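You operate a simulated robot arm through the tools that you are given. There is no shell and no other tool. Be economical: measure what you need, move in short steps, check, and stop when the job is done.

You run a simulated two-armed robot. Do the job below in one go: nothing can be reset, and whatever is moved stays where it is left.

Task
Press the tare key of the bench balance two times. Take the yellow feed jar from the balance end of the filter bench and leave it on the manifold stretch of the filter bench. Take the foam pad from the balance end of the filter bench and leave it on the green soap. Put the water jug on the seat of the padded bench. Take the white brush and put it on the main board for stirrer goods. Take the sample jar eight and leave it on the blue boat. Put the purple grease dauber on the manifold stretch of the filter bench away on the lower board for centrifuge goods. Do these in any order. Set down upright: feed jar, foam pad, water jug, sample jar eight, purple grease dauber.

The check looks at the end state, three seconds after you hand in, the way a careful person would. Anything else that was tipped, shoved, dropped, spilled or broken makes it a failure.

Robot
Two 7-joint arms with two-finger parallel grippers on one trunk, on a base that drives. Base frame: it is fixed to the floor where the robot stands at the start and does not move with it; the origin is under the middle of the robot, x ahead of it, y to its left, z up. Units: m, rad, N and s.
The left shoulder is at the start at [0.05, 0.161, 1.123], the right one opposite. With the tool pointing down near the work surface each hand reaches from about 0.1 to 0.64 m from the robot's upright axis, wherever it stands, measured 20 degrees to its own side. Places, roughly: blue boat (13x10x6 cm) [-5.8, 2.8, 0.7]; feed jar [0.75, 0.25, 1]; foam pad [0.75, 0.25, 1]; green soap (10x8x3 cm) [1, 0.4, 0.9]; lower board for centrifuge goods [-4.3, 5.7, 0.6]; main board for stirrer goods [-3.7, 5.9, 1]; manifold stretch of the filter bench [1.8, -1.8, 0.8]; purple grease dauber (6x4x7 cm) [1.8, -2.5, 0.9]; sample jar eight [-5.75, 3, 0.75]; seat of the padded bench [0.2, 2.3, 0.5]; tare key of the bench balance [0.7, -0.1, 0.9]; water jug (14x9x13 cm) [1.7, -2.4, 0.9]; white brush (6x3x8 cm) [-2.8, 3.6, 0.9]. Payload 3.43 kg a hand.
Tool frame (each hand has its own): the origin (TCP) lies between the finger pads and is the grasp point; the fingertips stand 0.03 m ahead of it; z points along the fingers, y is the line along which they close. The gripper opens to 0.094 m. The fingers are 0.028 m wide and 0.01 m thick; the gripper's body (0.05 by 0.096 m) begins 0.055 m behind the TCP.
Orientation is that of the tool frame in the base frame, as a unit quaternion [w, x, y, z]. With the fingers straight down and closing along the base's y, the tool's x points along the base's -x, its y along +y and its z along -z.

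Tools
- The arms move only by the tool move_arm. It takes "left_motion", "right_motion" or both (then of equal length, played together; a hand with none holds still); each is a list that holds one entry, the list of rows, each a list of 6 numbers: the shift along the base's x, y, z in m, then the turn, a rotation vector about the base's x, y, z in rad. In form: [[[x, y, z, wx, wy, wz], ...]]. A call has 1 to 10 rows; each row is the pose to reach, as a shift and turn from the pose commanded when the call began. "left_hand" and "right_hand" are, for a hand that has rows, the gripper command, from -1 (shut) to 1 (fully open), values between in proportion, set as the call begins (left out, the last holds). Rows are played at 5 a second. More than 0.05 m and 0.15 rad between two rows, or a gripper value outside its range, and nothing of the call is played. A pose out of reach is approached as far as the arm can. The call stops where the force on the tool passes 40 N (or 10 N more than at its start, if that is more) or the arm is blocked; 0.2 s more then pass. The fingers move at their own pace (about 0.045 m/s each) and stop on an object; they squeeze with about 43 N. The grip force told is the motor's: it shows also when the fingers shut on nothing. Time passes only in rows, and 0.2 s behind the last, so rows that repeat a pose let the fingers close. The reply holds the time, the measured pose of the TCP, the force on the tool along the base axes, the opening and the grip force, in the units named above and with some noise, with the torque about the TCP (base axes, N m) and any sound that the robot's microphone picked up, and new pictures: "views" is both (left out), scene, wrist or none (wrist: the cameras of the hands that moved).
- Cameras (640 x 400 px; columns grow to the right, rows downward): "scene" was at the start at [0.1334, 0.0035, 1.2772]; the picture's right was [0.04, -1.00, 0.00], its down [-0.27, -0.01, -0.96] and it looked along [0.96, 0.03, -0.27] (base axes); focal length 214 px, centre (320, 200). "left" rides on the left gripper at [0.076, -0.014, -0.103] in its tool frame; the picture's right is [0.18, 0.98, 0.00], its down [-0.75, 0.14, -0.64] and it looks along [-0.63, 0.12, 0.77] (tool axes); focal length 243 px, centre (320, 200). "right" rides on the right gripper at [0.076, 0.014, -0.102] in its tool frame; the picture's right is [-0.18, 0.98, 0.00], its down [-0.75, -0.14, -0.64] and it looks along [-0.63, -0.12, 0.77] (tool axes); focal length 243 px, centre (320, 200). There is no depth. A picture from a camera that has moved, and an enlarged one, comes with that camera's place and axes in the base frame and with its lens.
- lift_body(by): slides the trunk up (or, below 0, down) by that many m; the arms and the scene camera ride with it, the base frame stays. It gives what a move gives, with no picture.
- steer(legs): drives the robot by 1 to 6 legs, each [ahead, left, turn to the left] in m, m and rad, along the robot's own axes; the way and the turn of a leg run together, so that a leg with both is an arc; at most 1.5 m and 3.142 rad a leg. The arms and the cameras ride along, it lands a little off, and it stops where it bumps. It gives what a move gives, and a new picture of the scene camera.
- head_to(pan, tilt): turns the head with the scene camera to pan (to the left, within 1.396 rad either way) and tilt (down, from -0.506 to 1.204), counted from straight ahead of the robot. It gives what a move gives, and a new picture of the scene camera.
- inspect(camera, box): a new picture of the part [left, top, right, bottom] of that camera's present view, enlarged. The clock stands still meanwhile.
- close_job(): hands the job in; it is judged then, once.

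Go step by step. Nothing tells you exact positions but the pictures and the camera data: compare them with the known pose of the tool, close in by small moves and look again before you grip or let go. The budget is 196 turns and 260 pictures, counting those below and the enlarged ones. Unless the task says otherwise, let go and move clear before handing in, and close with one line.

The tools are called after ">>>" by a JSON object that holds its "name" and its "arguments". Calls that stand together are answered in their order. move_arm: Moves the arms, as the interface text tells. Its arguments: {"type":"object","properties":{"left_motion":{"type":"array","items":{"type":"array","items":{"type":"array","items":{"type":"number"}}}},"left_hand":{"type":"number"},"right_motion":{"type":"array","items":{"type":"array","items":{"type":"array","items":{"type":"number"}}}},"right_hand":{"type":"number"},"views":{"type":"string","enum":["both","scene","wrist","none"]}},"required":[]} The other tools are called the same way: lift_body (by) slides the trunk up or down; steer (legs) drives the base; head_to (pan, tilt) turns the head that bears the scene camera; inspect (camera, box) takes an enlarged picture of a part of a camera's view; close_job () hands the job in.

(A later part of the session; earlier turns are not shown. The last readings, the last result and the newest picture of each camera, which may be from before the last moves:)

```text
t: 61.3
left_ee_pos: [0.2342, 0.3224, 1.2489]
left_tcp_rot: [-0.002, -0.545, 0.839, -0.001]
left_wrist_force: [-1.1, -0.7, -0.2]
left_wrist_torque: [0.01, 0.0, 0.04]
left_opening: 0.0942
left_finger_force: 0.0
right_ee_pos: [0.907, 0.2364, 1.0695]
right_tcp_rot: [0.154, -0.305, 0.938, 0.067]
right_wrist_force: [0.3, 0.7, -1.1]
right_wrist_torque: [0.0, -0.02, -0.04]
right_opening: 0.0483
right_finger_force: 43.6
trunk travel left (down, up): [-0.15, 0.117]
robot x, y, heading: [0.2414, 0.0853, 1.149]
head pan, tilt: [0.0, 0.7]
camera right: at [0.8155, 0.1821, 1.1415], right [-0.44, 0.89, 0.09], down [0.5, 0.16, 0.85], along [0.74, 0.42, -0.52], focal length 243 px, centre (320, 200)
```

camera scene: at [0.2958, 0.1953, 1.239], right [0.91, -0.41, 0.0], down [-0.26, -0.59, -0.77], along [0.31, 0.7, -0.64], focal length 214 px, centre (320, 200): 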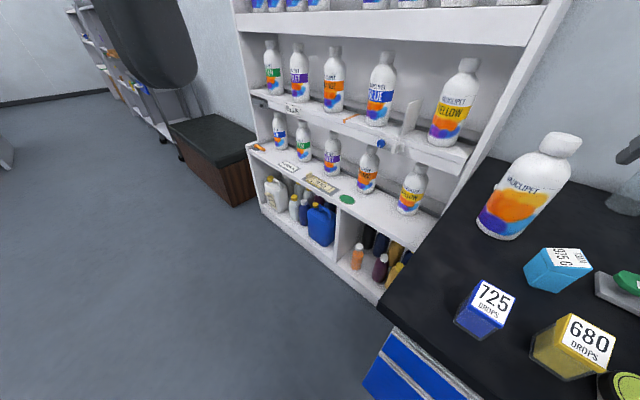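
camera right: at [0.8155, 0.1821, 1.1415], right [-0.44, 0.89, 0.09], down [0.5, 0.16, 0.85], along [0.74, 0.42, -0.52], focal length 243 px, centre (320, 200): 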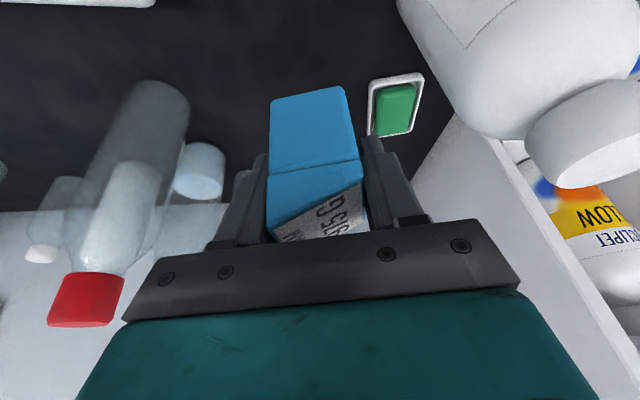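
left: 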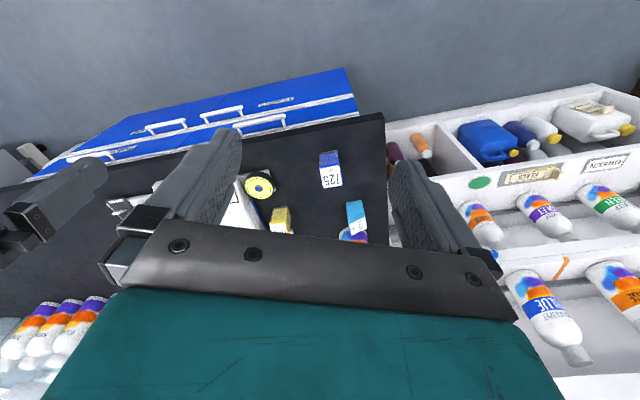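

>>> {"name": "move_arm", "arguments": {"right_motion": [[[0.008, 0.03, 0, 0, 0, 0], [0.018, 0.06, 0, 0, 0, 0], [0.028, 0.09, 0, 0, 0, 0], [0.038, 0.12, 0, 0, 0, 0], [0.046, 0.156, 0, 0, 0, 0], [0.046, 0.156, -0.03, 0, 0, 0], [0.046, 0.156, -0.06, 0, 0, 0]]], "views": "wrist"}}

```text
t: 63.0
left_ee_pos: [0.2324, 0.3201, 1.2496]
left_tcp_rot: [0.001, -0.545, 0.838, -0.001]
left_wrist_force: [0.4, 0.3, -0.6]
left_wrist_torque: [0.01, -0.02, 0.01]
left_opening: 0.0941
left_finger_force: 0.0
right_ee_pos: [0.9581, 0.3897, 1.0254]
right_tcp_rot: [0.165, -0.302, 0.936, 0.075]
right_wrist_force: [-2.2, -4.1, 13.8]
right_wrist_torque: [-0.69, 1.34, 0.24]
right_opening: 0.0485
right_finger_force: 43.3
trunk travel left (down, up): [-0.15, 0.117]
robot x, y, heading: [0.2429, 0.0803, 1.151]
head pan, tilt: [0.0, 0.7]
stopped in row 7 (right hand): the force on the tool passed its limit at 43 N (the readings are from after the stop); the commanded pose is now the measured one
camera right: at [0.8634, 0.3354, 1.0944], right [-0.44, 0.89, 0.11], down [0.49, 0.14, 0.86], along [0.75, 0.43, -0.5], focal length 243 px, centre (320, 200)
```

right: 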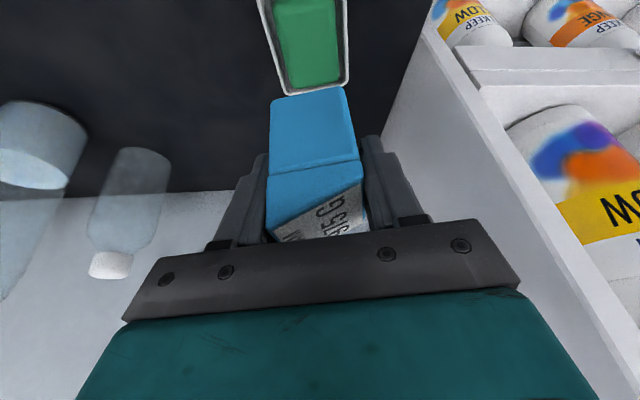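

The hand's camera box came down on the bottle cap. I raise straight up, go back right, and yaw the hand so that the camera stays clear of the bottle.

>>> {"name": "move_arm", "arguments": {"right_motion": [[[0, 0, 0.02, 0, 0, 0], [0, 0, 0.05, 0, 0, 0], [-0.01, -0.03, 0.06, 0, 0, 0], [-0.02, -0.06, 0.06, 0, 0, 0], [-0.03, -0.09, 0.06, 0, 0, 0], [-0.03, -0.12, 0.06, 0, 0, 0], [-0.03, -0.13, 0.05, 0, 0, 0.1], [-0.03, -0.13, 0.05, 0, 0, 0.2], [-0.03, -0.13, 0.05, 0, 0, 0.3], [-0.03, -0.13, 0.05, 0, 0, 0.4]]], "views": "both"}}

```text
t: 65.2
left_ee_pos: [0.2344, 0.3229, 1.249]
left_tcp_rot: [-0.001, -0.544, 0.839, -0.002]
left_wrist_force: [-0.5, -0.2, -0.2]
left_wrist_torque: [-0.01, -0.03, 0.01]
left_opening: 0.094
left_finger_force: 0.0
right_ee_pos: [0.9182, 0.2783, 1.0697]
right_tcp_rot: [0.142, -0.485, 0.857, 0.102]
right_wrist_force: [-0.5, 0.9, -2.0]
right_wrist_torque: [-0.02, -0.01, -0.03]
right_opening: 0.0481
right_finger_force: 43.7
right hand out of reach, approached as far as the arm can: row 10
trunk travel left (down, up): [-0.15, 0.117]
robot x, y, heading: [0.2454, 0.081, 1.158]
head pan, tilt: [0.0, 0.7]
camera scene: at [0.2961, 0.1965, 1.2388], right [0.91, -0.41, 0.0], down [-0.26, -0.59, -0.76], along [0.31, 0.7, -0.65], focal length 214 px, centre (320, 200)
camera right: at [0.8541, 0.1915, 1.1391], right [-0.75, 0.65, 0.1], down [0.4, 0.33, 0.86], along [0.52, 0.68, -0.51], focal length 243 px, centre (320, 200)
```

scene: 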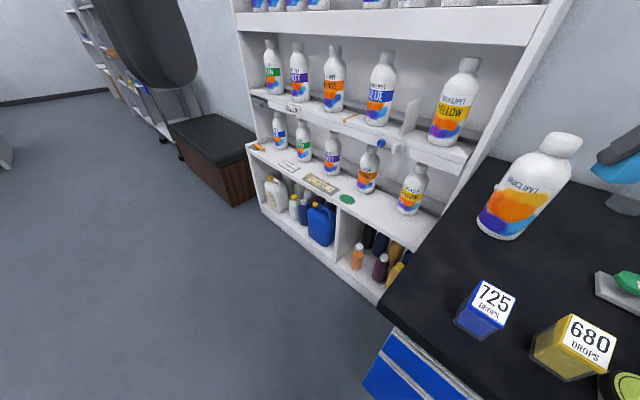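
right: 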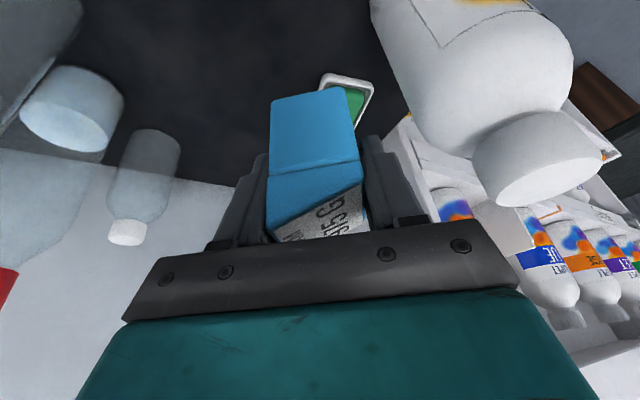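

>>> {"name": "lift_body", "arguments": {"by": 0.1}}

>>> {"name": "move_arm", "arguments": {"right_motion": [[[0, -0.01, -0.02, 0, 0, 0.05], [0, -0.02, -0.04, 0, 0, 0.1], [0, -0.02, -0.06, 0, 0, 0.15], [0, -0.02, -0.08, 0, 0, 0.2], [0, -0.02, -0.1, 0, 0, 0.25], [0, -0.02, -0.11, 0, 0, 0.3], [0, -0.02, -0.11, 0, 0, 0.35]]], "views": "wrist"}}

```text
t: 66.5
left_ee_pos: [0.233, 0.3212, 1.3487]
left_tcp_rot: [-0.001, -0.545, 0.839, -0.001]
left_wrist_force: [0.1, 0.2, 0.9]
left_wrist_torque: [-0.02, -0.02, 0.01]
left_opening: 0.0938
left_finger_force: 0.0
right_ee_pos: [0.9185, 0.2793, 1.169]
right_tcp_rot: [0.143, -0.485, 0.857, 0.102]
right_wrist_force: [0.2, 0.0, -1.8]
right_wrist_torque: [0.01, 0.02, 0.02]
right_opening: 0.048
right_finger_force: 42.5
trunk travel left (down, up): [-0.25, 0.017]
robot x, y, heading: [0.2455, 0.0808, 1.158]
head pan, tilt: [0.0, 0.7]
```

```text
t: 67.6
left_ee_pos: [0.2344, 0.3213, 1.3494]
left_tcp_rot: [0.0, -0.544, 0.839, -0.002]
left_wrist_force: [0.2, 0.5, -0.2]
left_wrist_torque: [-0.04, -0.03, 0.03]
left_opening: 0.094
left_finger_force: 0.1
right_ee_pos: [0.8638, 0.2716, 1.0899]
right_tcp_rot: [0.14, -0.558, 0.81, 0.111]
right_wrist_force: [2.1, -14.3, 3.3]
right_wrist_torque: [-0.22, 0.1, 0.28]
right_opening: 0.0481
right_finger_force: 42.9
right hand out of reach, approached as far as the arm can: row 1, 2, 3, 4, 5
trunk travel left (down, up): [-0.25, 0.017]
robot x, y, heading: [0.2464, 0.0788, 1.149]
head pan, tilt: [0.0, 0.7]
stopped in row 5 (right hand): the force on the tool passed its limit at 51 N (the readings are from after the stop); the commanded pose is now the measured one
camera right: at [0.8141, 0.1746, 1.1598], right [-0.86, 0.51, 0.09], down [0.32, 0.39, 0.86], along [0.41, 0.77, -0.5], focal length 243 px, centre (320, 200)
```

right: 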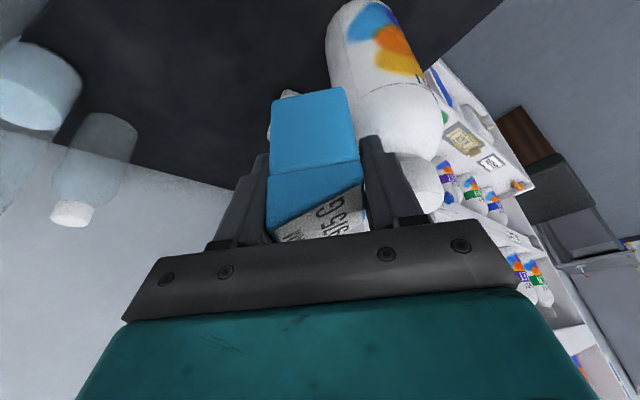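

The yaw limit makes the arm drift toward the bottle again. I back off away from the bottle immediately.

>>> {"name": "move_arm", "arguments": {"right_motion": [[[0.01, -0.03, 0.0, 0, 0, -0.05], [0.02, -0.06, 0.0, 0, 0, -0.1], [0.03, -0.08, 0.02, 0, 0, -0.2], [0.03, -0.09, 0.04, 0, 0, -0.3]]], "views": "both"}}

```text
t: 68.6
left_ee_pos: [0.2339, 0.3216, 1.3493]
left_tcp_rot: [0.001, -0.544, 0.839, -0.001]
left_wrist_force: [-0.6, 0.0, 0.4]
left_wrist_torque: [-0.01, -0.01, -0.01]
left_opening: 0.0941
left_finger_force: 0.0
right_ee_pos: [0.8932, 0.1847, 1.131]
right_tcp_rot: [0.157, -0.43, 0.885, 0.09]
right_wrist_force: [-0.8, 0.3, -1.3]
right_wrist_torque: [0.0, 0.0, 0.0]
right_opening: 0.0483
right_finger_force: 43.7
right hand out of reach, approached as far as the arm can: row 1, 2
trunk travel left (down, up): [-0.25, 0.017]
robot x, y, heading: [0.2423, 0.0816, 1.149]
head pan, tilt: [0.0, 0.7]
camera scene: at [0.296, 0.1955, 1.3389], right [0.91, -0.41, 0.0], down [-0.26, -0.59, -0.76], along [0.31, 0.7, -0.64], focal length 214 px, centre (320, 200)
camera right: at [0.8176, 0.105, 1.1996], right [-0.67, 0.74, 0.09], down [0.42, 0.28, 0.86], along [0.61, 0.62, -0.5], focal length 243 px, centre (320, 200)
```

scene: 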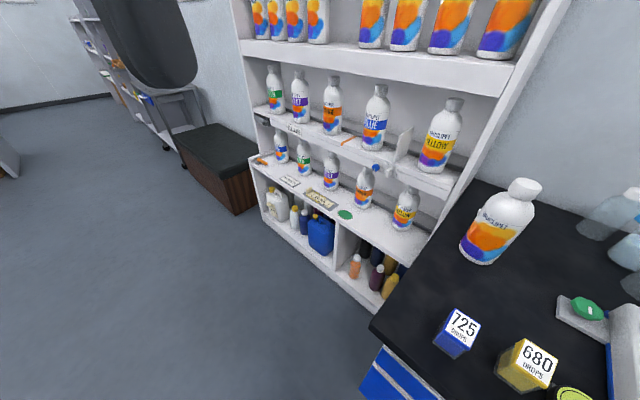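
right: 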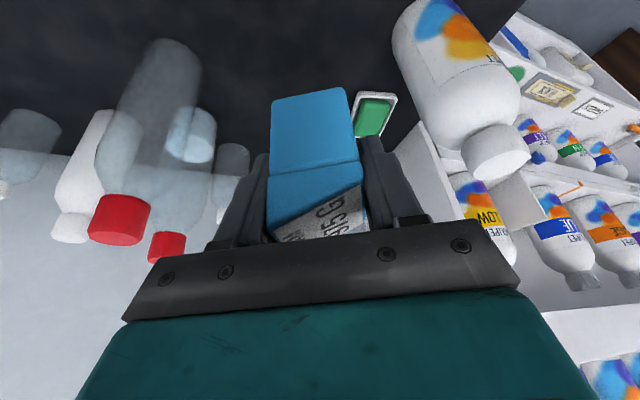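

The bottle still stands in place. The cleanest way is to set the pad back down, lift the bottle aside by its cap, place the pad, and return the bottle to its exact spot. First the pad goes down.

>>> {"name": "move_arm", "arguments": {"right_motion": [[[-0.03, 0.01, -0.02, 0, 0, -0.03], [-0.06, 0.02, -0.05, 0, 0, -0.06], [-0.09, 0.03, -0.09, 0, 0, -0.09], [-0.12, 0.037, -0.13, 0, 0, -0.12], [-0.12, 0.037, -0.17, 0, 0, -0.12], [-0.12, 0.037, -0.2, 0, 0, -0.12], [-0.12, 0.037, -0.217, 0, 0, -0.12]]], "views": "wrist"}}

```text
refused: row 3 steps farther than a row can; nothing moved
```

>>> {"name": "move_arm", "arguments": {"right_motion": [[[-0.03, 0.01, -0.02, 0, 0, -0.03], [-0.06, 0.02, -0.05, 0, 0, -0.06], [-0.09, 0.03, -0.08, 0, 0, -0.09], [-0.12, 0.037, -0.11, 0, 0, -0.12], [-0.12, 0.037, -0.15, 0, 0, -0.12], [-0.12, 0.037, -0.18, 0, 0, -0.12], [-0.12, 0.037, -0.205, 0, 0, -0.12], [-0.12, 0.037, -0.217, 0, 0, -0.12]]], "views": "wrist"}}

```text
t: 70.4
left_ee_pos: [0.2345, 0.3219, 1.3489]
left_tcp_rot: [0.0, -0.544, 0.839, -0.002]
left_wrist_force: [0.0, 1.1, 0.0]
left_wrist_torque: [-0.02, 0.01, 0.0]
left_opening: 0.0938
left_finger_force: 0.0
right_ee_pos: [0.7739, 0.2219, 0.9139]
right_tcp_rot: [0.161, -0.378, 0.908, 0.082]
right_wrist_force: [-0.9, -0.3, -1.9]
right_wrist_torque: [-0.02, 0.01, 0.0]
right_opening: 0.0479
right_finger_force: 42.8
trunk travel left (down, up): [-0.25, 0.017]
robot x, y, heading: [0.2449, 0.0828, 1.153]
head pan, tilt: [0.0, 0.7]
camera right: at [0.6899, 0.1532, 0.9824], right [-0.58, 0.81, 0.09], down [0.45, 0.22, 0.86], along [0.68, 0.54, -0.49], focal length 243 px, centre (320, 200)
```

right: 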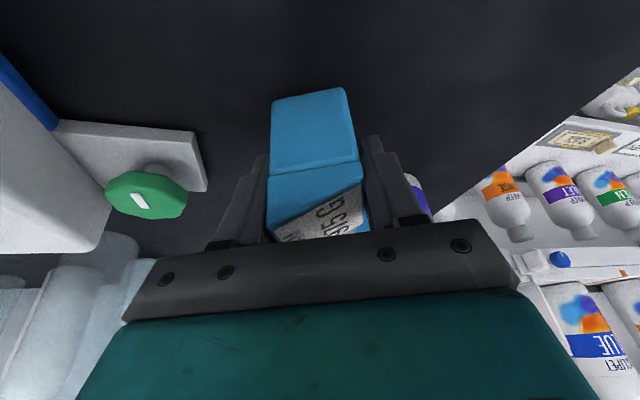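

>>> {"name": "move_arm", "arguments": {"right_motion": [[[0, 0, -0.005, 0.009, -0.009, 0], [0, 0, -0.009, 0.009, -0.009, 0], [0, 0, -0.01, 0.009, -0.009, 0]]], "views": "none"}}

>>> {"name": "move_arm", "arguments": {"right_motion": [[[0, 0, 0, 0, 0, 0], [0, 0, 0, 0, 0, 0], [-0.005, -0.005, 0.03, 0, 0, 0], [-0.01, -0.01, 0.06, 0, 0, 0], [-0.01, -0.01, 0.1, 0, 0, 0], [-0.01, -0.01, 0.14, -0.09, 0.09, 0], [0, 0, 0.18, -0.18, 0.178, 0], [0, 0, 0.22, -0.26, 0.258, 0], [0, 0, 0.24, -0.26, 0.258, 0]]], "right_hand": 0.4, "views": "both"}}

```text
t: 71.2
left_ee_pos: [0.234, 0.3217, 1.3499]
left_tcp_rot: [0.0, -0.544, 0.839, -0.002]
left_wrist_force: [-0.1, 0.0, -0.3]
left_wrist_torque: [0.02, 0.04, 0.01]
left_opening: 0.094
left_finger_force: 0.1
right_ee_pos: [0.7739, 0.2223, 0.9047]
right_tcp_rot: [0.169, -0.377, 0.907, 0.083]
right_wrist_force: [2.6, -2.0, 5.9]
right_wrist_torque: [-0.31, -0.12, 0.09]
right_opening: 0.048
right_finger_force: 43.2
trunk travel left (down, up): [-0.25, 0.017]
robot x, y, heading: [0.2454, 0.0826, 1.152]
head pan, tilt: [0.0, 0.7]
```

```text
t: 73.2
left_ee_pos: [0.2339, 0.3211, 1.3487]
left_tcp_rot: [-0.001, -0.543, 0.839, -0.001]
left_wrist_force: [0.5, -0.2, 0.8]
left_wrist_torque: [-0.01, -0.01, -0.01]
left_opening: 0.0941
left_finger_force: 0.0
right_ee_pos: [0.7751, 0.2231, 1.1449]
right_tcp_rot: [-0.001, -0.382, 0.924, 0.013]
right_wrist_force: [-0.1, 0.3, 0.0]
right_wrist_torque: [0.02, -0.04, 0.05]
right_opening: 0.0659
right_finger_force: 0.0
trunk travel left (down, up): [-0.25, 0.017]
robot x, y, heading: [0.2448, 0.0785, 1.154]
head pan, tilt: [0.0, 0.7]
camera scene: at [0.2961, 0.1952, 1.339], right [0.91, -0.41, 0.0], down [-0.26, -0.59, -0.77], along [0.31, 0.7, -0.64], focal length 214 px, centre (320, 200)
camera right: at [0.7119, 0.1749, 1.2471], right [-0.56, 0.83, 0.02], down [0.64, 0.42, 0.64], along [0.52, 0.38, -0.76], focal length 243 px, centre (320, 200)
```

scene: 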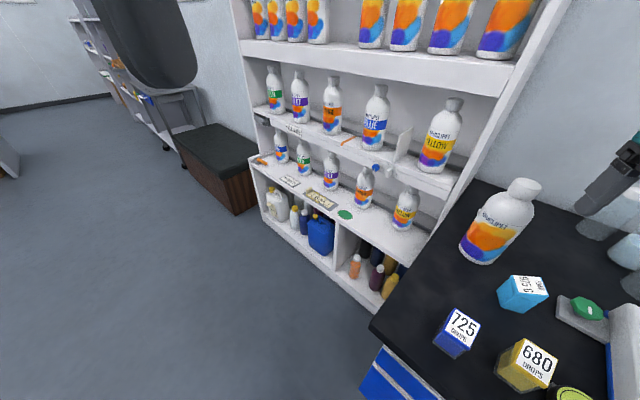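
right: 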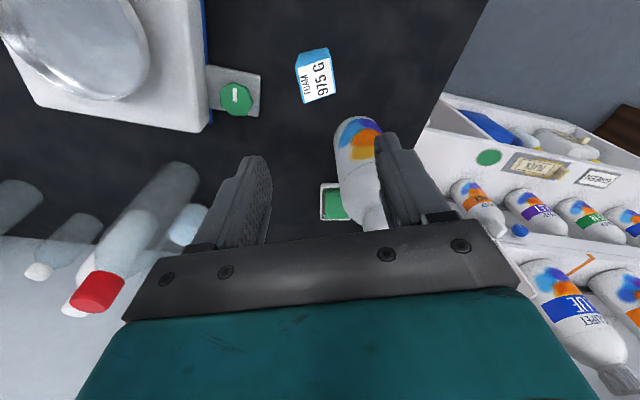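

>>> {"name": "move_arm", "arguments": {"right_motion": [[[0.0, 0.03, 0.01, 0, 0, -0.06], [0.0, 0.06, 0.02, 0, 0, -0.12], [0.0, 0.08, 0.02, 0, 0, -0.18], [0.0, 0.09, 0.02, 0, 0, -0.18]]], "right_hand": 1, "views": "wrist"}}

>>> {"name": "inspect", "arguments": {"camera": "scene", "box": [420, 150, 600, 320]}}

```text
t: 74.2
left_ee_pos: [0.235, 0.3213, 1.3484]
left_tcp_rot: [-0.001, -0.544, 0.839, -0.001]
left_wrist_force: [0.0, 0.0, -0.1]
left_wrist_torque: [0.0, 0.02, 0.0]
left_opening: 0.0938
left_finger_force: 0.1
right_ee_pos: [0.7751, 0.3132, 1.165]
right_tcp_rot: [0.001, -0.297, 0.955, 0.013]
right_wrist_force: [0.0, 0.2, 0.5]
right_wrist_torque: [-0.01, 0.0, 0.0]
right_opening: 0.0941
right_finger_force: 0.2
trunk travel left (down, up): [-0.25, 0.017]
robot x, y, heading: [0.2485, 0.0838, 1.152]
head pan, tilt: [0.0, 0.7]
camera right: at [0.7042, 0.2775, 1.2661], right [-0.41, 0.91, 0.03], down [0.7, 0.29, 0.65], along [0.58, 0.28, -0.76], focal length 243 px, centre (320, 200)
```

right: 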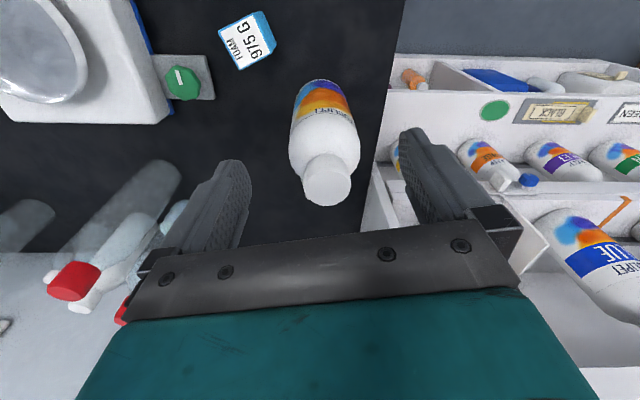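

```text
2.35 times, centred on (510, 235) of scene
camera zoom: at [0.2962, 0.1954, 1.3389], right [0.91, -0.41, 0.0], down [-0.26, -0.59, -0.76], along [0.31, 0.7, -0.64], focal length 505 px, centre (-127, 118)
```

zoom: 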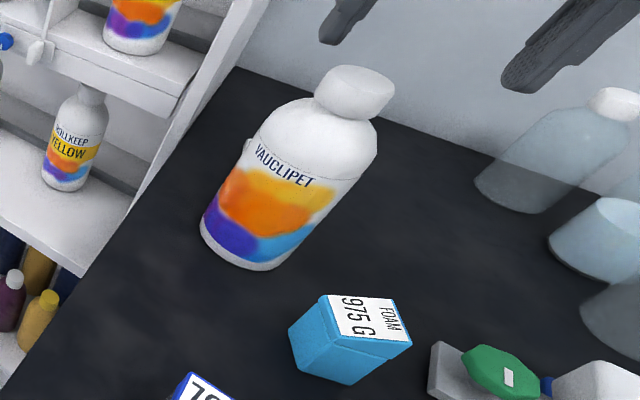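

Cap centre at (0.826, 0.345), top 1.08. I move over it and lower around the cap.

>>> {"name": "move_arm", "arguments": {"right_motion": [[[0.026, 0.016, 0, 0, 0, 0], [0.051, 0.032, 0, 0, 0, 0], [0.051, 0.032, -0.03, 0, 0, 0], [0.051, 0.032, -0.06, 0, 0, 0], [0.051, 0.032, -0.085, 0, 0, 0], [0.051, 0.032, -0.092, 0, 0, 0]]], "views": "wrist"}}

>>> {"name": "inspect", "arguments": {"camera": "scene", "box": [420, 150, 600, 320]}}

```text
t: 75.3
left_ee_pos: [0.2338, 0.319, 1.349]
left_tcp_rot: [-0.001, -0.544, 0.839, -0.001]
left_wrist_force: [0.4, 1.0, 0.6]
left_wrist_torque: [-0.04, 0.05, -0.02]
left_opening: 0.0941
left_finger_force: 0.0
right_ee_pos: [0.8254, 0.3441, 1.1114]
right_tcp_rot: [0.004, -0.298, 0.954, 0.016]
right_wrist_force: [-7.3, -11.3, 15.2]
right_wrist_torque: [0.35, 0.82, 0.62]
right_opening: 0.0935
right_finger_force: 0.1
trunk travel left (down, up): [-0.25, 0.017]
robot x, y, heading: [0.2406, 0.0813, 1.152]
head pan, tilt: [0.0, 0.7]
stopped in row 5 (right hand): the force on the tool passed its limit at 52 N (the readings are from after the stop); the commanded pose is now the measured one
camera right: at [0.7541, 0.3077, 1.2124], right [-0.41, 0.91, 0.03], down [0.7, 0.29, 0.65], along [0.58, 0.29, -0.76], focal length 243 px, centre (320, 200)
```

right: 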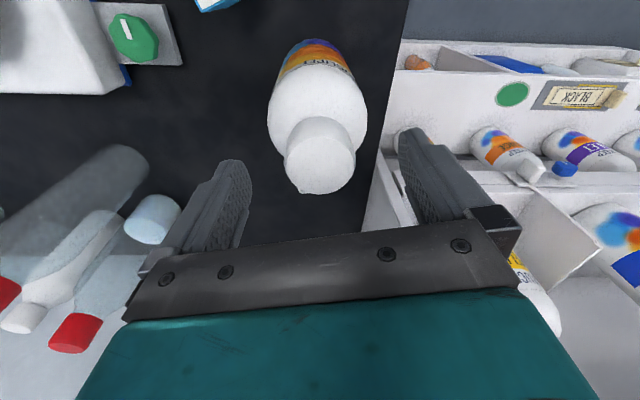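

```text
2.35 times, centred on (510, 235) of scene
camera zoom: at [0.2952, 0.1941, 1.3393], right [0.91, -0.41, 0.0], down [-0.26, -0.59, -0.77], along [0.31, 0.7, -0.64], focal length 505 px, centre (-127, 118)
```

zoom: 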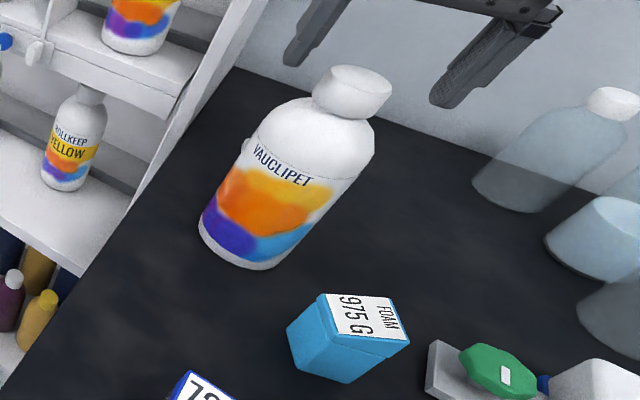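

>>> {"name": "head_to", "arguments": {"pan": -0.45, "tilt": 0.35}}

```text
t: 76.2
left_ee_pos: [0.233, 0.3182, 1.349]
left_tcp_rot: [0.001, -0.544, 0.839, -0.001]
left_wrist_force: [-0.3, -1.6, 0.2]
left_wrist_torque: [0.0, 0.0, 0.01]
left_opening: 0.0941
left_finger_force: 0.1
right_ee_pos: [0.824, 0.3438, 1.1117]
right_tcp_rot: [0.005, -0.298, 0.955, 0.018]
right_wrist_force: [-5.8, -12.9, 14.0]
right_wrist_torque: [0.18, 0.82, 0.63]
right_opening: 0.0932
right_finger_force: 0.1
trunk travel left (down, up): [-0.25, 0.017]
robot x, y, heading: [0.2462, 0.0816, 1.152]
head pan, tilt: [-0.45, 0.351]
camera scene: at [0.3305, 0.1753, 1.3708], right [0.64, -0.76, 0.0], down [-0.26, -0.22, -0.94], along [0.72, 0.61, -0.34], focal length 214 px, centre (320, 200)
```

scene: 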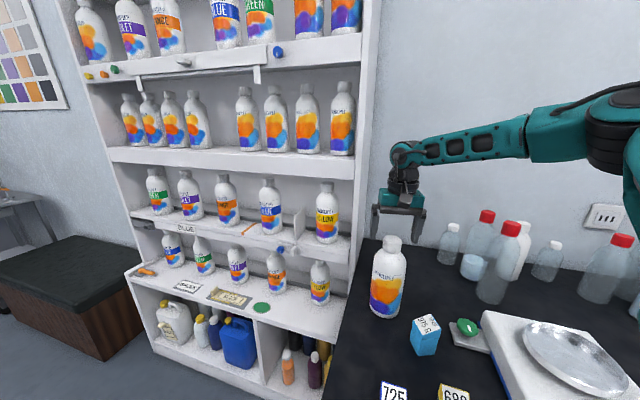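

>>> {"name": "move_arm", "arguments": {"right_motion": [[[0, 0, 0.01, 0, 0, 0], [0, 0, 0.02, 0, 0, 0]]], "views": "none"}}

>>> {"name": "inspect", "arguments": {"camera": "scene", "box": [330, 120, 470, 330]}}

```text
t: 76.8
left_ee_pos: [0.2346, 0.3214, 1.3483]
left_tcp_rot: [-0.001, -0.544, 0.839, -0.001]
left_wrist_force: [0.1, 0.0, 0.4]
left_wrist_torque: [-0.02, 0.02, -0.01]
left_opening: 0.0938
left_finger_force: 0.1
right_ee_pos: [0.8269, 0.3467, 1.1292]
right_tcp_rot: [0.005, -0.298, 0.954, 0.017]
right_wrist_force: [-0.3, 0.5, -0.6]
right_wrist_torque: [0.01, 0.0, 0.01]
right_opening: 0.0939
right_finger_force: 0.0
trunk travel left (down, up): [-0.25, 0.017]
robot x, y, heading: [0.2424, 0.0797, 1.15]
head pan, tilt: [-0.45, 0.351]
```

```text
1.90 times, centred on (400, 225) of scene
camera zoom: at [0.3328, 0.1779, 1.3703], right [0.64, -0.76, 0.0], down [-0.26, -0.22, -0.94], along [0.72, 0.61, -0.34], focal length 408 px, centre (168, 152)
```

zoom: 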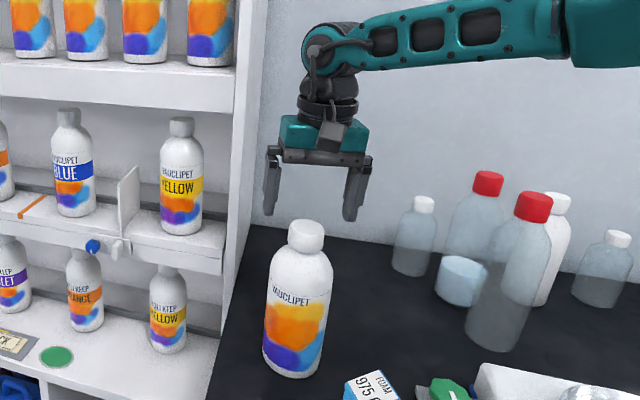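

The bottle's solid shape seems to be a full cylinder up to the cap, so gripping the cap is not possible, but a vertical tool should clear it at the soap. I test that reach with the empty hand above bottle height.

>>> {"name": "head_to", "arguments": {"pan": 0.0, "tilt": 0.6}}

>>> {"name": "move_arm", "arguments": {"right_motion": [[[0, 0, 0.02, 0, 0, 0], [0.02, 0.0, 0.03, 0, 0, 0.06], [0.05, 0.01, 0.03, 0, 0, 0.12], [0.08, 0.02, 0.03, 0, 0, 0.18], [0.11, 0.035, 0.03, 0, 0, 0.24], [0.136, 0.05, 0.03, 0, 0, 0.3], [0.136, 0.05, 0.03, 0, 0, 0.3]]], "views": "wrist"}}

```text
t: 77.7
left_ee_pos: [0.235, 0.3211, 1.3489]
left_tcp_rot: [-0.002, -0.544, 0.839, -0.002]
left_wrist_force: [-0.5, 0.3, 0.6]
left_wrist_torque: [0.0, 0.0, -0.01]
left_opening: 0.094
left_finger_force: 0.0
right_ee_pos: [0.8268, 0.3453, 1.1292]
right_tcp_rot: [0.003, -0.297, 0.955, 0.018]
right_wrist_force: [0.2, -0.6, -0.1]
right_wrist_torque: [0.0, 0.02, 0.01]
right_opening: 0.0938
right_finger_force: 0.0
trunk travel left (down, up): [-0.25, 0.017]
robot x, y, heading: [0.2447, 0.0824, 1.149]
head pan, tilt: [0.0, 0.6]
camera scene: at [0.2978, 0.1984, 1.3476], right [0.91, -0.41, 0.0], down [-0.23, -0.52, -0.83], along [0.34, 0.75, -0.56], focal length 214 px, centre (320, 200)
```

scene: 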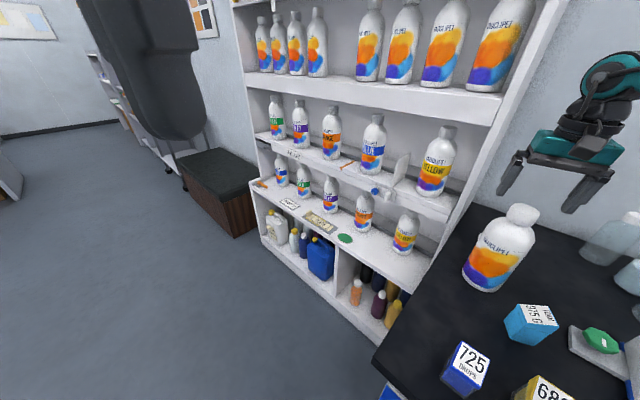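

```text
t: 79.3
left_ee_pos: [0.2356, 0.3215, 1.3484]
left_tcp_rot: [0.0, -0.544, 0.839, -0.001]
left_wrist_force: [-0.5, -0.4, 0.3]
left_wrist_torque: [0.01, 0.02, -0.01]
left_opening: 0.0939
left_finger_force: 0.0
right_ee_pos: [0.915, 0.3759, 1.1533]
right_tcp_rot: [0.001, -0.436, 0.9, 0.017]
right_wrist_force: [0.2, -1.0, -1.5]
right_wrist_torque: [0.01, 0.04, 0.0]
right_opening: 0.094
right_finger_force: 0.2
right hand out of reach, approached as far as the arm can: row 5, 6, 7
trunk travel left (down, up): [-0.25, 0.017]
robot x, y, heading: [0.2457, 0.0811, 1.149]
head pan, tilt: [0.0, 0.6]
camera right: at [0.8577, 0.32, 1.2537], right [-0.66, 0.75, 0.03], down [0.59, 0.48, 0.65], along [0.47, 0.45, -0.76], focal length 243 px, centre (320, 200)
```

right: 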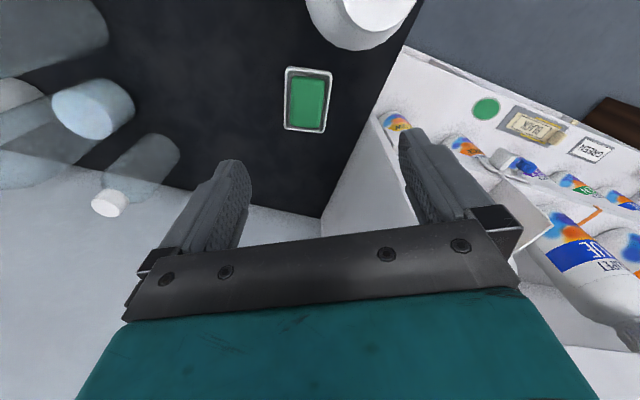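

>>> {"name": "move_arm", "arguments": {"right_motion": [[[0.0, 0.0, 0, 0.084, -0.054, 0.03], [0.0, 0.0, 0, 0.168, -0.108, 0.06], [0.02, 0.01, -0.01, 0.168, -0.108, 0.1], [0.042, 0.018, -0.03, 0.168, -0.108, 0.1], [0.042, 0.018, -0.06, 0.168, -0.108, 0.1], [0.042, 0.018, -0.09, 0.168, -0.108, 0.1]]], "views": "both"}}

```text
t: 80.7
left_ee_pos: [0.2351, 0.3223, 1.3495]
left_tcp_rot: [-0.001, -0.544, 0.839, -0.001]
left_wrist_force: [0.6, -0.2, 0.1]
left_wrist_torque: [0.02, 0.02, -0.02]
left_opening: 0.094
left_finger_force: 0.0
right_ee_pos: [0.9218, 0.3827, 1.0649]
right_tcp_rot: [0.087, -0.478, 0.871, 0.069]
right_wrist_force: [0.1, -0.3, 0.1]
right_wrist_torque: [0.0, -0.03, 0.0]
right_opening: 0.0939
right_finger_force: 0.0
right hand out of reach, approached as far as the arm can: row 3, 4, 5, 6
trunk travel left (down, up): [-0.25, 0.017]
robot x, y, heading: [0.2424, 0.0799, 1.147]
head pan, tilt: [0.0, 0.6]
camera scene: at [0.2976, 0.1984, 1.3476], right [0.91, -0.41, 0.0], down [-0.23, -0.52, -0.83], along [0.34, 0.75, -0.56], focal length 214 px, centre (320, 200)
camera right: at [0.8605, 0.3059, 1.1482], right [-0.73, 0.68, 0.08], down [0.46, 0.41, 0.79], along [0.5, 0.61, -0.61], focal length 243 px, centre (320, 200)
```

scene: 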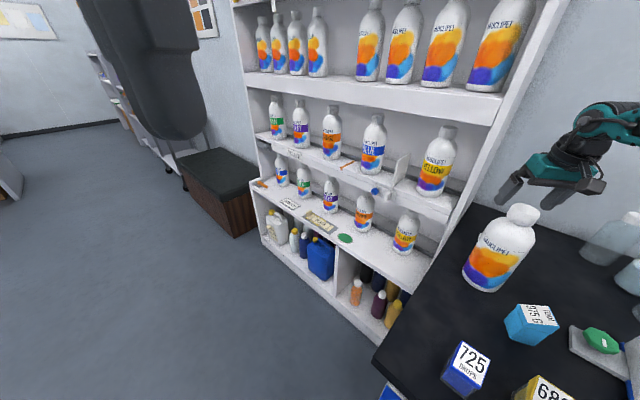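
right: 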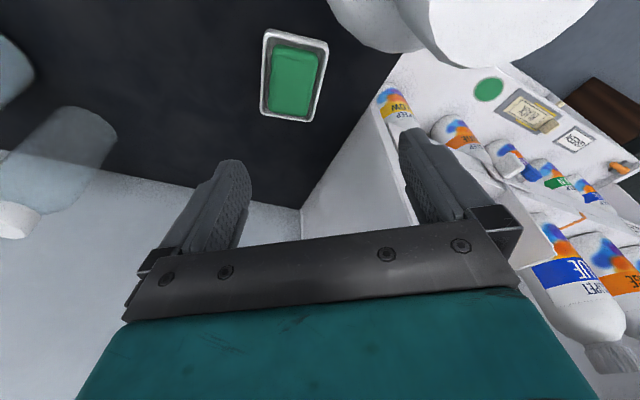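

Reach shrinks with that yaw. I test the other side: raise above the bottle and yaw the hand to about 0, where the camera box also clears the bottle.

>>> {"name": "move_arm", "arguments": {"right_motion": [[[0, 0, 0.045, 0, 0, 0], [0, 0, 0.085, 0, 0, 0], [0, 0, 0.085, 0, 0, -0.14], [0, 0, 0.085, 0, 0, -0.28], [0, 0, 0.085, 0, 0, -0.42], [0, 0, 0.085, 0, 0, -0.56], [0, 0, 0.085, 0, 0, -0.7], [0, 0, 0.085, 0, 0, -0.84], [0.01, 0, 0.085, 0, 0, -0.98], [0.03, 0.01, 0.085, 0, 0, -1.05]]], "views": "both"}}

```text
t: 82.9
left_ee_pos: [0.2355, 0.3221, 1.3493]
left_tcp_rot: [-0.001, -0.544, 0.839, -0.002]
left_wrist_force: [0.5, 0.3, -0.2]
left_wrist_torque: [-0.04, 0.0, 0.03]
left_opening: 0.0941
left_finger_force: 0.1
right_ee_pos: [0.952, 0.3955, 1.1501]
right_tcp_rot: [0.109, 0.022, 0.994, 0.017]
right_wrist_force: [0.5, 0.5, -0.8]
right_wrist_torque: [0.0, 0.0, -0.02]
right_opening: 0.0938
right_finger_force: 0.1
trunk travel left (down, up): [-0.25, 0.017]
robot x, y, heading: [0.2447, 0.0787, 1.152]
head pan, tilt: [0.0, 0.6]
camera scene: at [0.2978, 0.1992, 1.3475], right [0.91, -0.41, 0.0], down [-0.23, -0.52, -0.82], along [0.34, 0.75, -0.57], focal length 214 px, centre (320, 200)
camera right: at [0.856, 0.4093, 1.2337], right [0.22, 0.97, 0.08], down [0.59, -0.19, 0.78], along [0.78, -0.13, -0.62], focal length 243 px, centre (320, 200)
```

scene: 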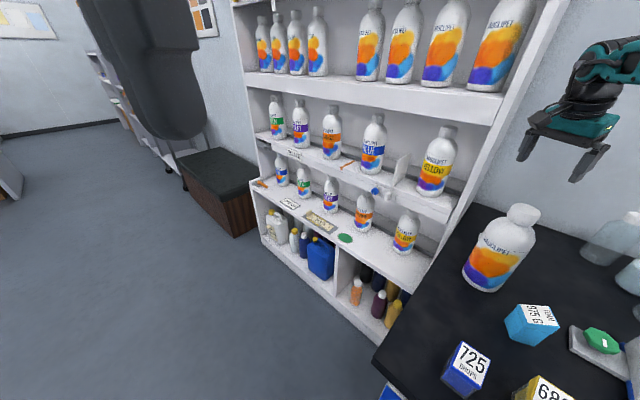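
right: 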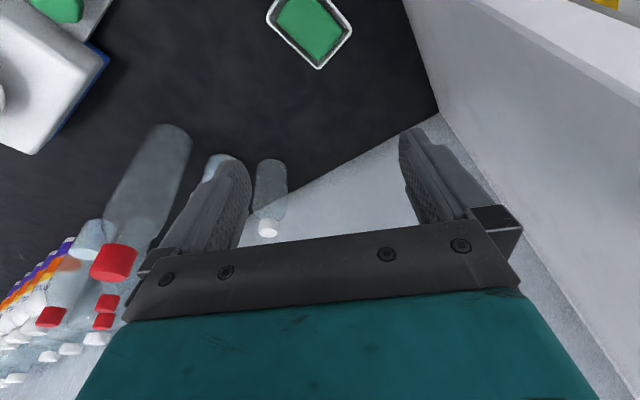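

Yaw ≈0 reaches fully. I test the descent here with the empty hand.

>>> {"name": "move_arm", "arguments": {"right_motion": [[[0.006, 0, -0.03, 0, 0, 0], [0.006, 0.0, -0.06, 0, 0, 0], [0.006, 0, -0.09, 0, 0, 0], [0.006, 0, -0.12, 0, 0, 0], [0.006, 0, -0.15, 0, 0, 0], [0.006, 0, -0.18, 0, 0, 0], [0.006, 0, -0.195, 0, 0, 0]]], "views": "wrist"}}

```text
t: 84.2
left_ee_pos: [0.233, 0.3207, 1.3486]
left_tcp_rot: [0.0, -0.544, 0.839, -0.001]
left_wrist_force: [0.2, -0.6, 0.4]
left_wrist_torque: [-0.03, 0.0, 0.04]
left_opening: 0.0942
left_finger_force: 0.0
right_ee_pos: [0.9521, 0.3908, 1.0103]
right_tcp_rot: [0.117, 0.028, 0.992, 0.032]
right_wrist_force: [-2.0, -4.8, 8.7]
right_wrist_torque: [0.44, 0.85, 0.53]
right_opening: 0.0939
right_finger_force: 0.1
right hand out of reach, approached as far as the arm can: row 5, 6
trunk travel left (down, up): [-0.25, 0.017]
robot x, y, heading: [0.2453, 0.0812, 1.148]
head pan, tilt: [0.0, 0.6]
stopped in row 6 (right hand): the force on the tool passed its limit at 46 N (the readings are from after the stop); the commanded pose is now the measured one
camera right: at [0.8556, 0.4031, 1.0933], right [0.22, 0.97, 0.11], down [0.58, -0.22, 0.79], along [0.79, -0.11, -0.61], focal length 243 px, centre (320, 200)
```

right: 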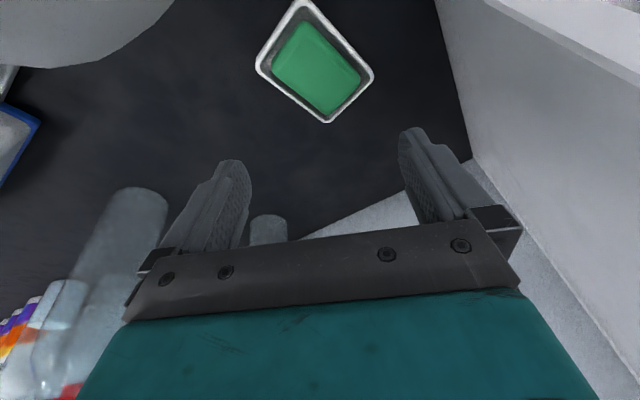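

>>> {"name": "move_arm", "arguments": {"right_motion": [[[0, 0, 0.04, 0, 0, 0], [0, 0, 0.085, 0, 0, 0], [0.005, 0.004, 0.13, 0, 0, 0], [0.008, 0.006, 0.13, 0.006, 0.12, 0], [0.008, 0.006, 0.13, 0.011, 0.235, 0], [0.008, 0.006, 0.13, 0.011, 0.235, -0.1], [0.008, 0.006, 0.13, 0.011, 0.235, -0.1]]], "views": "wrist"}}

```text
t: 85.8
left_ee_pos: [0.2339, 0.3218, 1.3493]
left_tcp_rot: [-0.001, -0.544, 0.839, -0.002]
left_wrist_force: [-0.3, -0.1, 0.2]
left_wrist_torque: [0.04, 0.0, 0.02]
left_opening: 0.094
left_finger_force: 0.0
right_ee_pos: [0.9433, 0.3899, 1.1398]
right_tcp_rot: [0.0, 0.081, 0.996, 0.027]
right_wrist_force: [0.2, 0.8, 0.5]
right_wrist_torque: [0.02, 0.01, -0.02]
right_opening: 0.0939
right_finger_force: 0.1
right hand out of reach, approached as far as the arm can: row 5, 6, 7
trunk travel left (down, up): [-0.25, 0.017]
robot x, y, heading: [0.2444, 0.081, 1.152]
head pan, tilt: [0.0, 0.6]
camera right: at [0.8709, 0.4098, 1.2417], right [0.34, 0.94, 0.05], down [0.72, -0.3, 0.63], along [0.61, -0.18, -0.77], focal length 243 px, centre (320, 200)
```

right: 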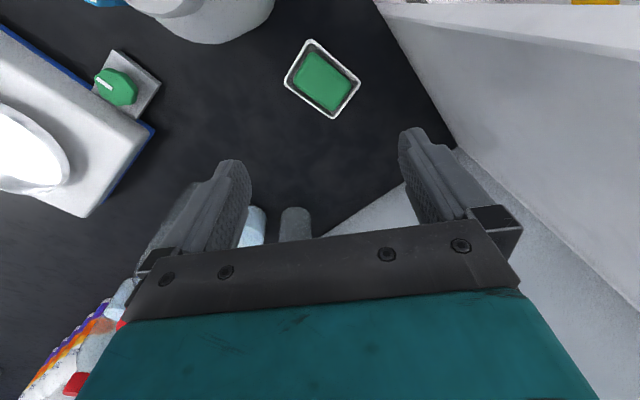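

>>> {"name": "move_arm", "arguments": {"right_motion": [[[0.003, 0.002, -0.03, 0, 0, 0], [0.006, 0.004, -0.06, 0, 0, 0], [0.01, 0.006, -0.09, 0, 0, 0], [0.013, 0.007, -0.12, 0, 0, 0], [0.015, 0.008, -0.15, 0, 0, 0], [0.015, 0.008, -0.18, 0, 0, 0], [0.015, 0.008, -0.19, 0, 0, 0]]], "views": "wrist"}}

```text
t: 87.4
left_ee_pos: [0.2334, 0.3207, 1.349]
left_tcp_rot: [0.0, -0.544, 0.839, -0.001]
left_wrist_force: [1.0, 0.5, 1.0]
left_wrist_torque: [0.0, 0.01, -0.03]
left_opening: 0.0938
left_finger_force: 0.0
right_ee_pos: [0.9238, 0.3698, 0.9879]
right_tcp_rot: [0.004, 0.086, 0.996, 0.038]
right_wrist_force: [-1.2, -3.3, 7.9]
right_wrist_torque: [0.46, 0.52, 0.36]
right_opening: 0.0942
right_finger_force: 0.1
right hand out of reach, approached as far as the arm can: row 2, 3, 4, 5, 6, 7
trunk travel left (down, up): [-0.25, 0.017]
robot x, y, heading: [0.242, 0.0813, 1.149]
head pan, tilt: [0.0, 0.6]
stopped in row 7 (right hand): the force on the tool passed its limit at 44 N (the readings are from after the stop); the commanded pose is now the measured one
camera right: at [0.85, 0.3881, 1.0907], right [0.35, 0.93, 0.08], down [0.71, -0.32, 0.63], along [0.61, -0.17, -0.77], focal length 243 px, centre (320, 200)
```

right: 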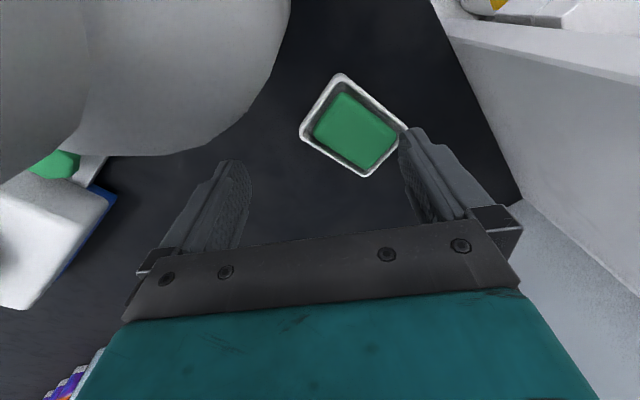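

The bottle's solid is about 5 cm in half-width, so a nearly vertical tool with yaw about −0.35, lowered by the trunk, should clear it. I raise, and return to the pad.

>>> {"name": "move_arm", "arguments": {"right_motion": [[[0.005, 0.005, 0.05, 0, 0, 0], [0.01, 0.01, 0.1, 0, 0, 0], [0.01, 0.01, 0.145, 0, 0, 0], [0, 0, 0.17, 0, 0, 0.13], [-0.02, -0.03, 0.17, 0, 0, 0.27], [-0.04, -0.07, 0.17, 0, 0, 0.41], [-0.07, -0.1, 0.17, 0, 0, 0.55], [-0.1, -0.13, 0.17, 0, 0, 0.69], [-0.13, -0.145, 0.16, 0, 0, 0.83], [-0.15, -0.148, 0.13, 0, 0, 0.94]]], "right_hand": 0.4, "views": "wrist"}}

```text
refused: row 1 steps farther than a row can; nothing moved
```

>>> {"name": "move_arm", "arguments": {"right_motion": [[[0.003, 0.003, 0.045, 0, 0, 0], [0.005, 0.005, 0.09, 0, 0, 0], [0.005, 0.005, 0.135, 0, 0, 0], [0, 0, 0.17, 0, 0, 0.13], [-0.02, -0.03, 0.17, 0, 0, 0.27], [-0.04, -0.07, 0.17, 0, 0, 0.41], [-0.07, -0.1, 0.17, 0, 0, 0.55], [-0.1, -0.13, 0.17, 0, 0, 0.69], [-0.13, -0.145, 0.16, 0, 0, 0.83], [-0.15, -0.148, 0.13, 0, 0, 0.94]]], "right_hand": 0.4, "views": "wrist"}}

```text
t: 89.6
left_ee_pos: [0.2356, 0.3207, 1.3491]
left_tcp_rot: [-0.001, -0.544, 0.839, -0.002]
left_wrist_force: [-0.4, 0.0, -0.7]
left_wrist_torque: [-0.01, -0.02, -0.01]
left_opening: 0.0936
left_finger_force: 0.1
right_ee_pos: [0.7755, 0.2217, 1.1159]
right_tcp_rot: [-0.013, -0.375, 0.926, 0.036]
right_wrist_force: [-0.2, 0.4, 0.0]
right_wrist_torque: [-0.02, -0.02, -0.03]
right_opening: 0.0658
right_finger_force: 0.1
trunk travel left (down, up): [-0.25, 0.017]
robot x, y, heading: [0.2466, 0.0817, 1.15]
head pan, tilt: [0.0, 0.6]
camera right: at [0.7168, 0.1724, 1.2198], right [-0.55, 0.83, 0.07], down [0.67, 0.39, 0.63], along [0.5, 0.4, -0.77], focal length 243 px, centre (320, 200)
```

right: 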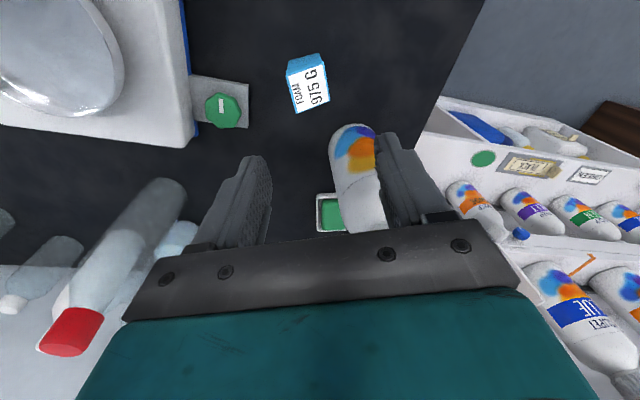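

>>> {"name": "move_arm", "arguments": {"right_motion": [[[0, 0, -0.03, 0.006, -0.06, 0], [0, 0, -0.06, 0.013, -0.123, 0], [-0.001, 0, -0.1, 0.013, -0.123, 0], [-0.001, 0, -0.14, 0.013, -0.123, 0], [-0.001, 0, -0.18, 0.013, -0.123, 0], [-0.001, 0, -0.205, 0.013, -0.123, 0], [-0.001, 0, -0.21, 0.013, -0.123, 0]]], "views": "wrist"}}

```text
t: 91.2
left_ee_pos: [0.2354, 0.322, 1.3484]
left_tcp_rot: [-0.001, -0.544, 0.839, -0.002]
left_wrist_force: [0.8, 0.0, 0.5]
left_wrist_torque: [0.01, -0.01, 0.04]
left_opening: 0.0939
left_finger_force: 0.1
right_ee_pos: [0.7758, 0.2221, 0.906]
right_tcp_rot: [0.046, -0.376, 0.925, 0.018]
right_wrist_force: [-0.4, 0.2, 0.3]
right_wrist_torque: [0.03, -0.03, 0.0]
right_opening: 0.0658
right_finger_force: 0.1
trunk travel left (down, up): [-0.25, 0.017]
robot x, y, heading: [0.2436, 0.0824, 1.154]
head pan, tilt: [0.0, 0.6]
camera right: at [0.7039, 0.1716, 0.999], right [-0.55, 0.83, 0.02], down [0.59, 0.38, 0.71], along [0.59, 0.41, -0.7], focal length 243 px, centre (320, 200)
```

right: 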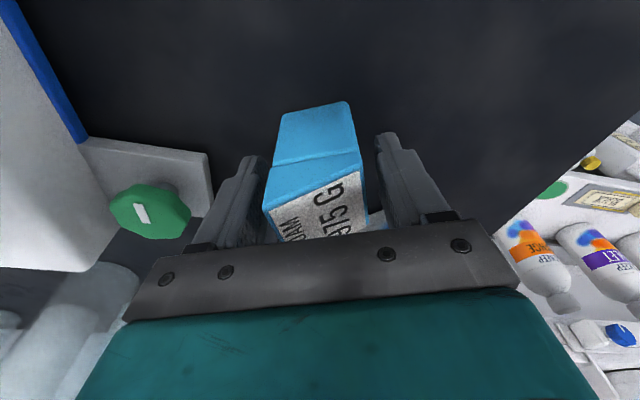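

>>> {"name": "move_arm", "arguments": {"right_motion": [[[0, 0, 0, 0, 0, 0], [0, 0, 0, 0, 0, 0], [0, 0, 0, 0, 0, 0], [0, 0, 0.045, 0, 0, 0], [0, 0, 0.09, 0, 0, 0], [0, 0, 0.135, 0, 0, 0], [0, 0, 0.18, 0, 0, 0], [0, 0, 0.225, 0, 0, 0], [0, 0, 0.25, 0, 0, 0]]], "right_hand": -1, "views": "none"}}

```text
t: 93.2
left_ee_pos: [0.2342, 0.3217, 1.3487]
left_tcp_rot: [0.0, -0.543, 0.84, -0.002]
left_wrist_force: [-0.3, 0.4, -0.2]
left_wrist_torque: [0.01, -0.02, 0.01]
left_opening: 0.094
left_finger_force: 0.1
right_ee_pos: [0.7715, 0.2218, 1.1571]
right_tcp_rot: [0.047, -0.376, 0.925, 0.017]
right_wrist_force: [-0.8, 0.2, -1.8]
right_wrist_torque: [-0.01, 0.02, 0.03]
right_opening: 0.0481
right_finger_force: 43.0
trunk travel left (down, up): [-0.25, 0.017]
robot x, y, heading: [0.2466, 0.081, 1.147]
head pan, tilt: [0.0, 0.6]
```

>>> {"name": "move_arm", "arguments": {"right_motion": [[[0.03, 0.003, 0, 0, 0, -0.1], [0.06, 0.015, 0, 0, 0, -0.22], [0.09, 0.04, 0, 0, 0, -0.35], [0.11, 0.07, 0, 0, 0, -0.48], [0.13, 0.1, 0, 0, 0, -0.61], [0.145, 0.125, 0, 0, 0, -0.75], [0.155, 0.14, 0, 0, 0, -0.88], [0.16, 0.15, 0, 0, 0, -1.02], [0.17, 0.16, 0, 0, 0, -1.13], [0.18, 0.17, 0, 0, 0, -1.13]]], "views": "wrist"}}

```text
t: 95.4
left_ee_pos: [0.2347, 0.3214, 1.3493]
left_tcp_rot: [0.0, -0.544, 0.839, -0.001]
left_wrist_force: [-0.7, 0.2, 0.3]
left_wrist_torque: [0.01, -0.01, -0.01]
left_opening: 0.094
left_finger_force: 0.0
right_ee_pos: [0.9477, 0.386, 1.1554]
right_tcp_rot: [0.049, 0.178, 0.983, -0.009]
right_wrist_force: [0.4, -0.5, -1.5]
right_wrist_torque: [0.01, -0.01, 0.03]
right_opening: 0.0482
right_finger_force: 42.9
right hand out of reach, approached as far as the arm can: row 10
trunk travel left (down, up): [-0.25, 0.017]
robot x, y, heading: [0.2462, 0.0813, 1.15]
head pan, tilt: [0.0, 0.6]
camera right: at [0.8724, 0.4284, 1.2486], right [0.52, 0.86, 0.02], down [0.59, -0.37, 0.71], along [0.62, -0.36, -0.7], focal length 243 px, centre (320, 200)
```

right: 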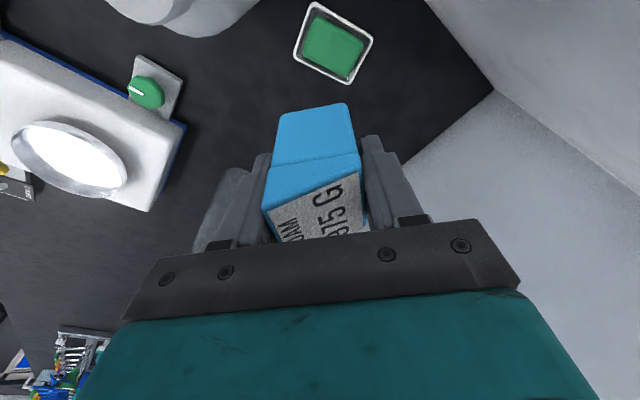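

>>> {"name": "move_arm", "arguments": {"right_motion": [[[0.0, 0.0, 0.012, 0, 0, 0], [0.003, 0.004, 0.027, 0, 0, 0], [0.008, 0.01, 0.027, 0, 0, 0], [0.012, 0.016, 0.027, 0, 0, 0], [0.012, 0.016, 0.027, 0, 0, 0]]], "views": "none"}}

```text
t: 96.6
left_ee_pos: [0.2345, 0.3213, 1.3498]
left_tcp_rot: [-0.001, -0.544, 0.839, -0.002]
left_wrist_force: [-0.8, 0.0, 0.7]
left_wrist_torque: [0.01, 0.04, -0.01]
left_opening: 0.0941
left_finger_force: 0.1
right_ee_pos: [0.946, 0.3851, 1.1782]
right_tcp_rot: [0.049, 0.178, 0.983, -0.009]
right_wrist_force: [-0.6, 0.4, -1.1]
right_wrist_torque: [-0.02, -0.04, -0.01]
right_opening: 0.0482
right_finger_force: 43.0
right hand out of reach, approached as far as the arm can: row 2, 3, 4, 5
trunk travel left (down, up): [-0.25, 0.017]
robot x, y, heading: [0.2451, 0.0838, 1.152]
head pan, tilt: [0.0, 0.6]
```

>>> {"name": "inspect", "arguments": {"camera": "right", "box": [260, 0, 400, 110]}}

```text
3.64 times, centred on (330, 55) of right
camera zoom: at [0.8698, 0.4265, 1.2714], right [0.52, 0.86, 0.02], down [0.59, -0.37, 0.71], along [0.62, -0.36, -0.7], focal length 882 px, centre (284, 727)
```

zoom: 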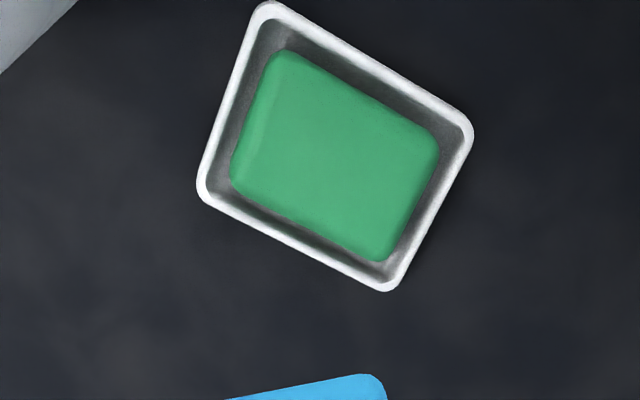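

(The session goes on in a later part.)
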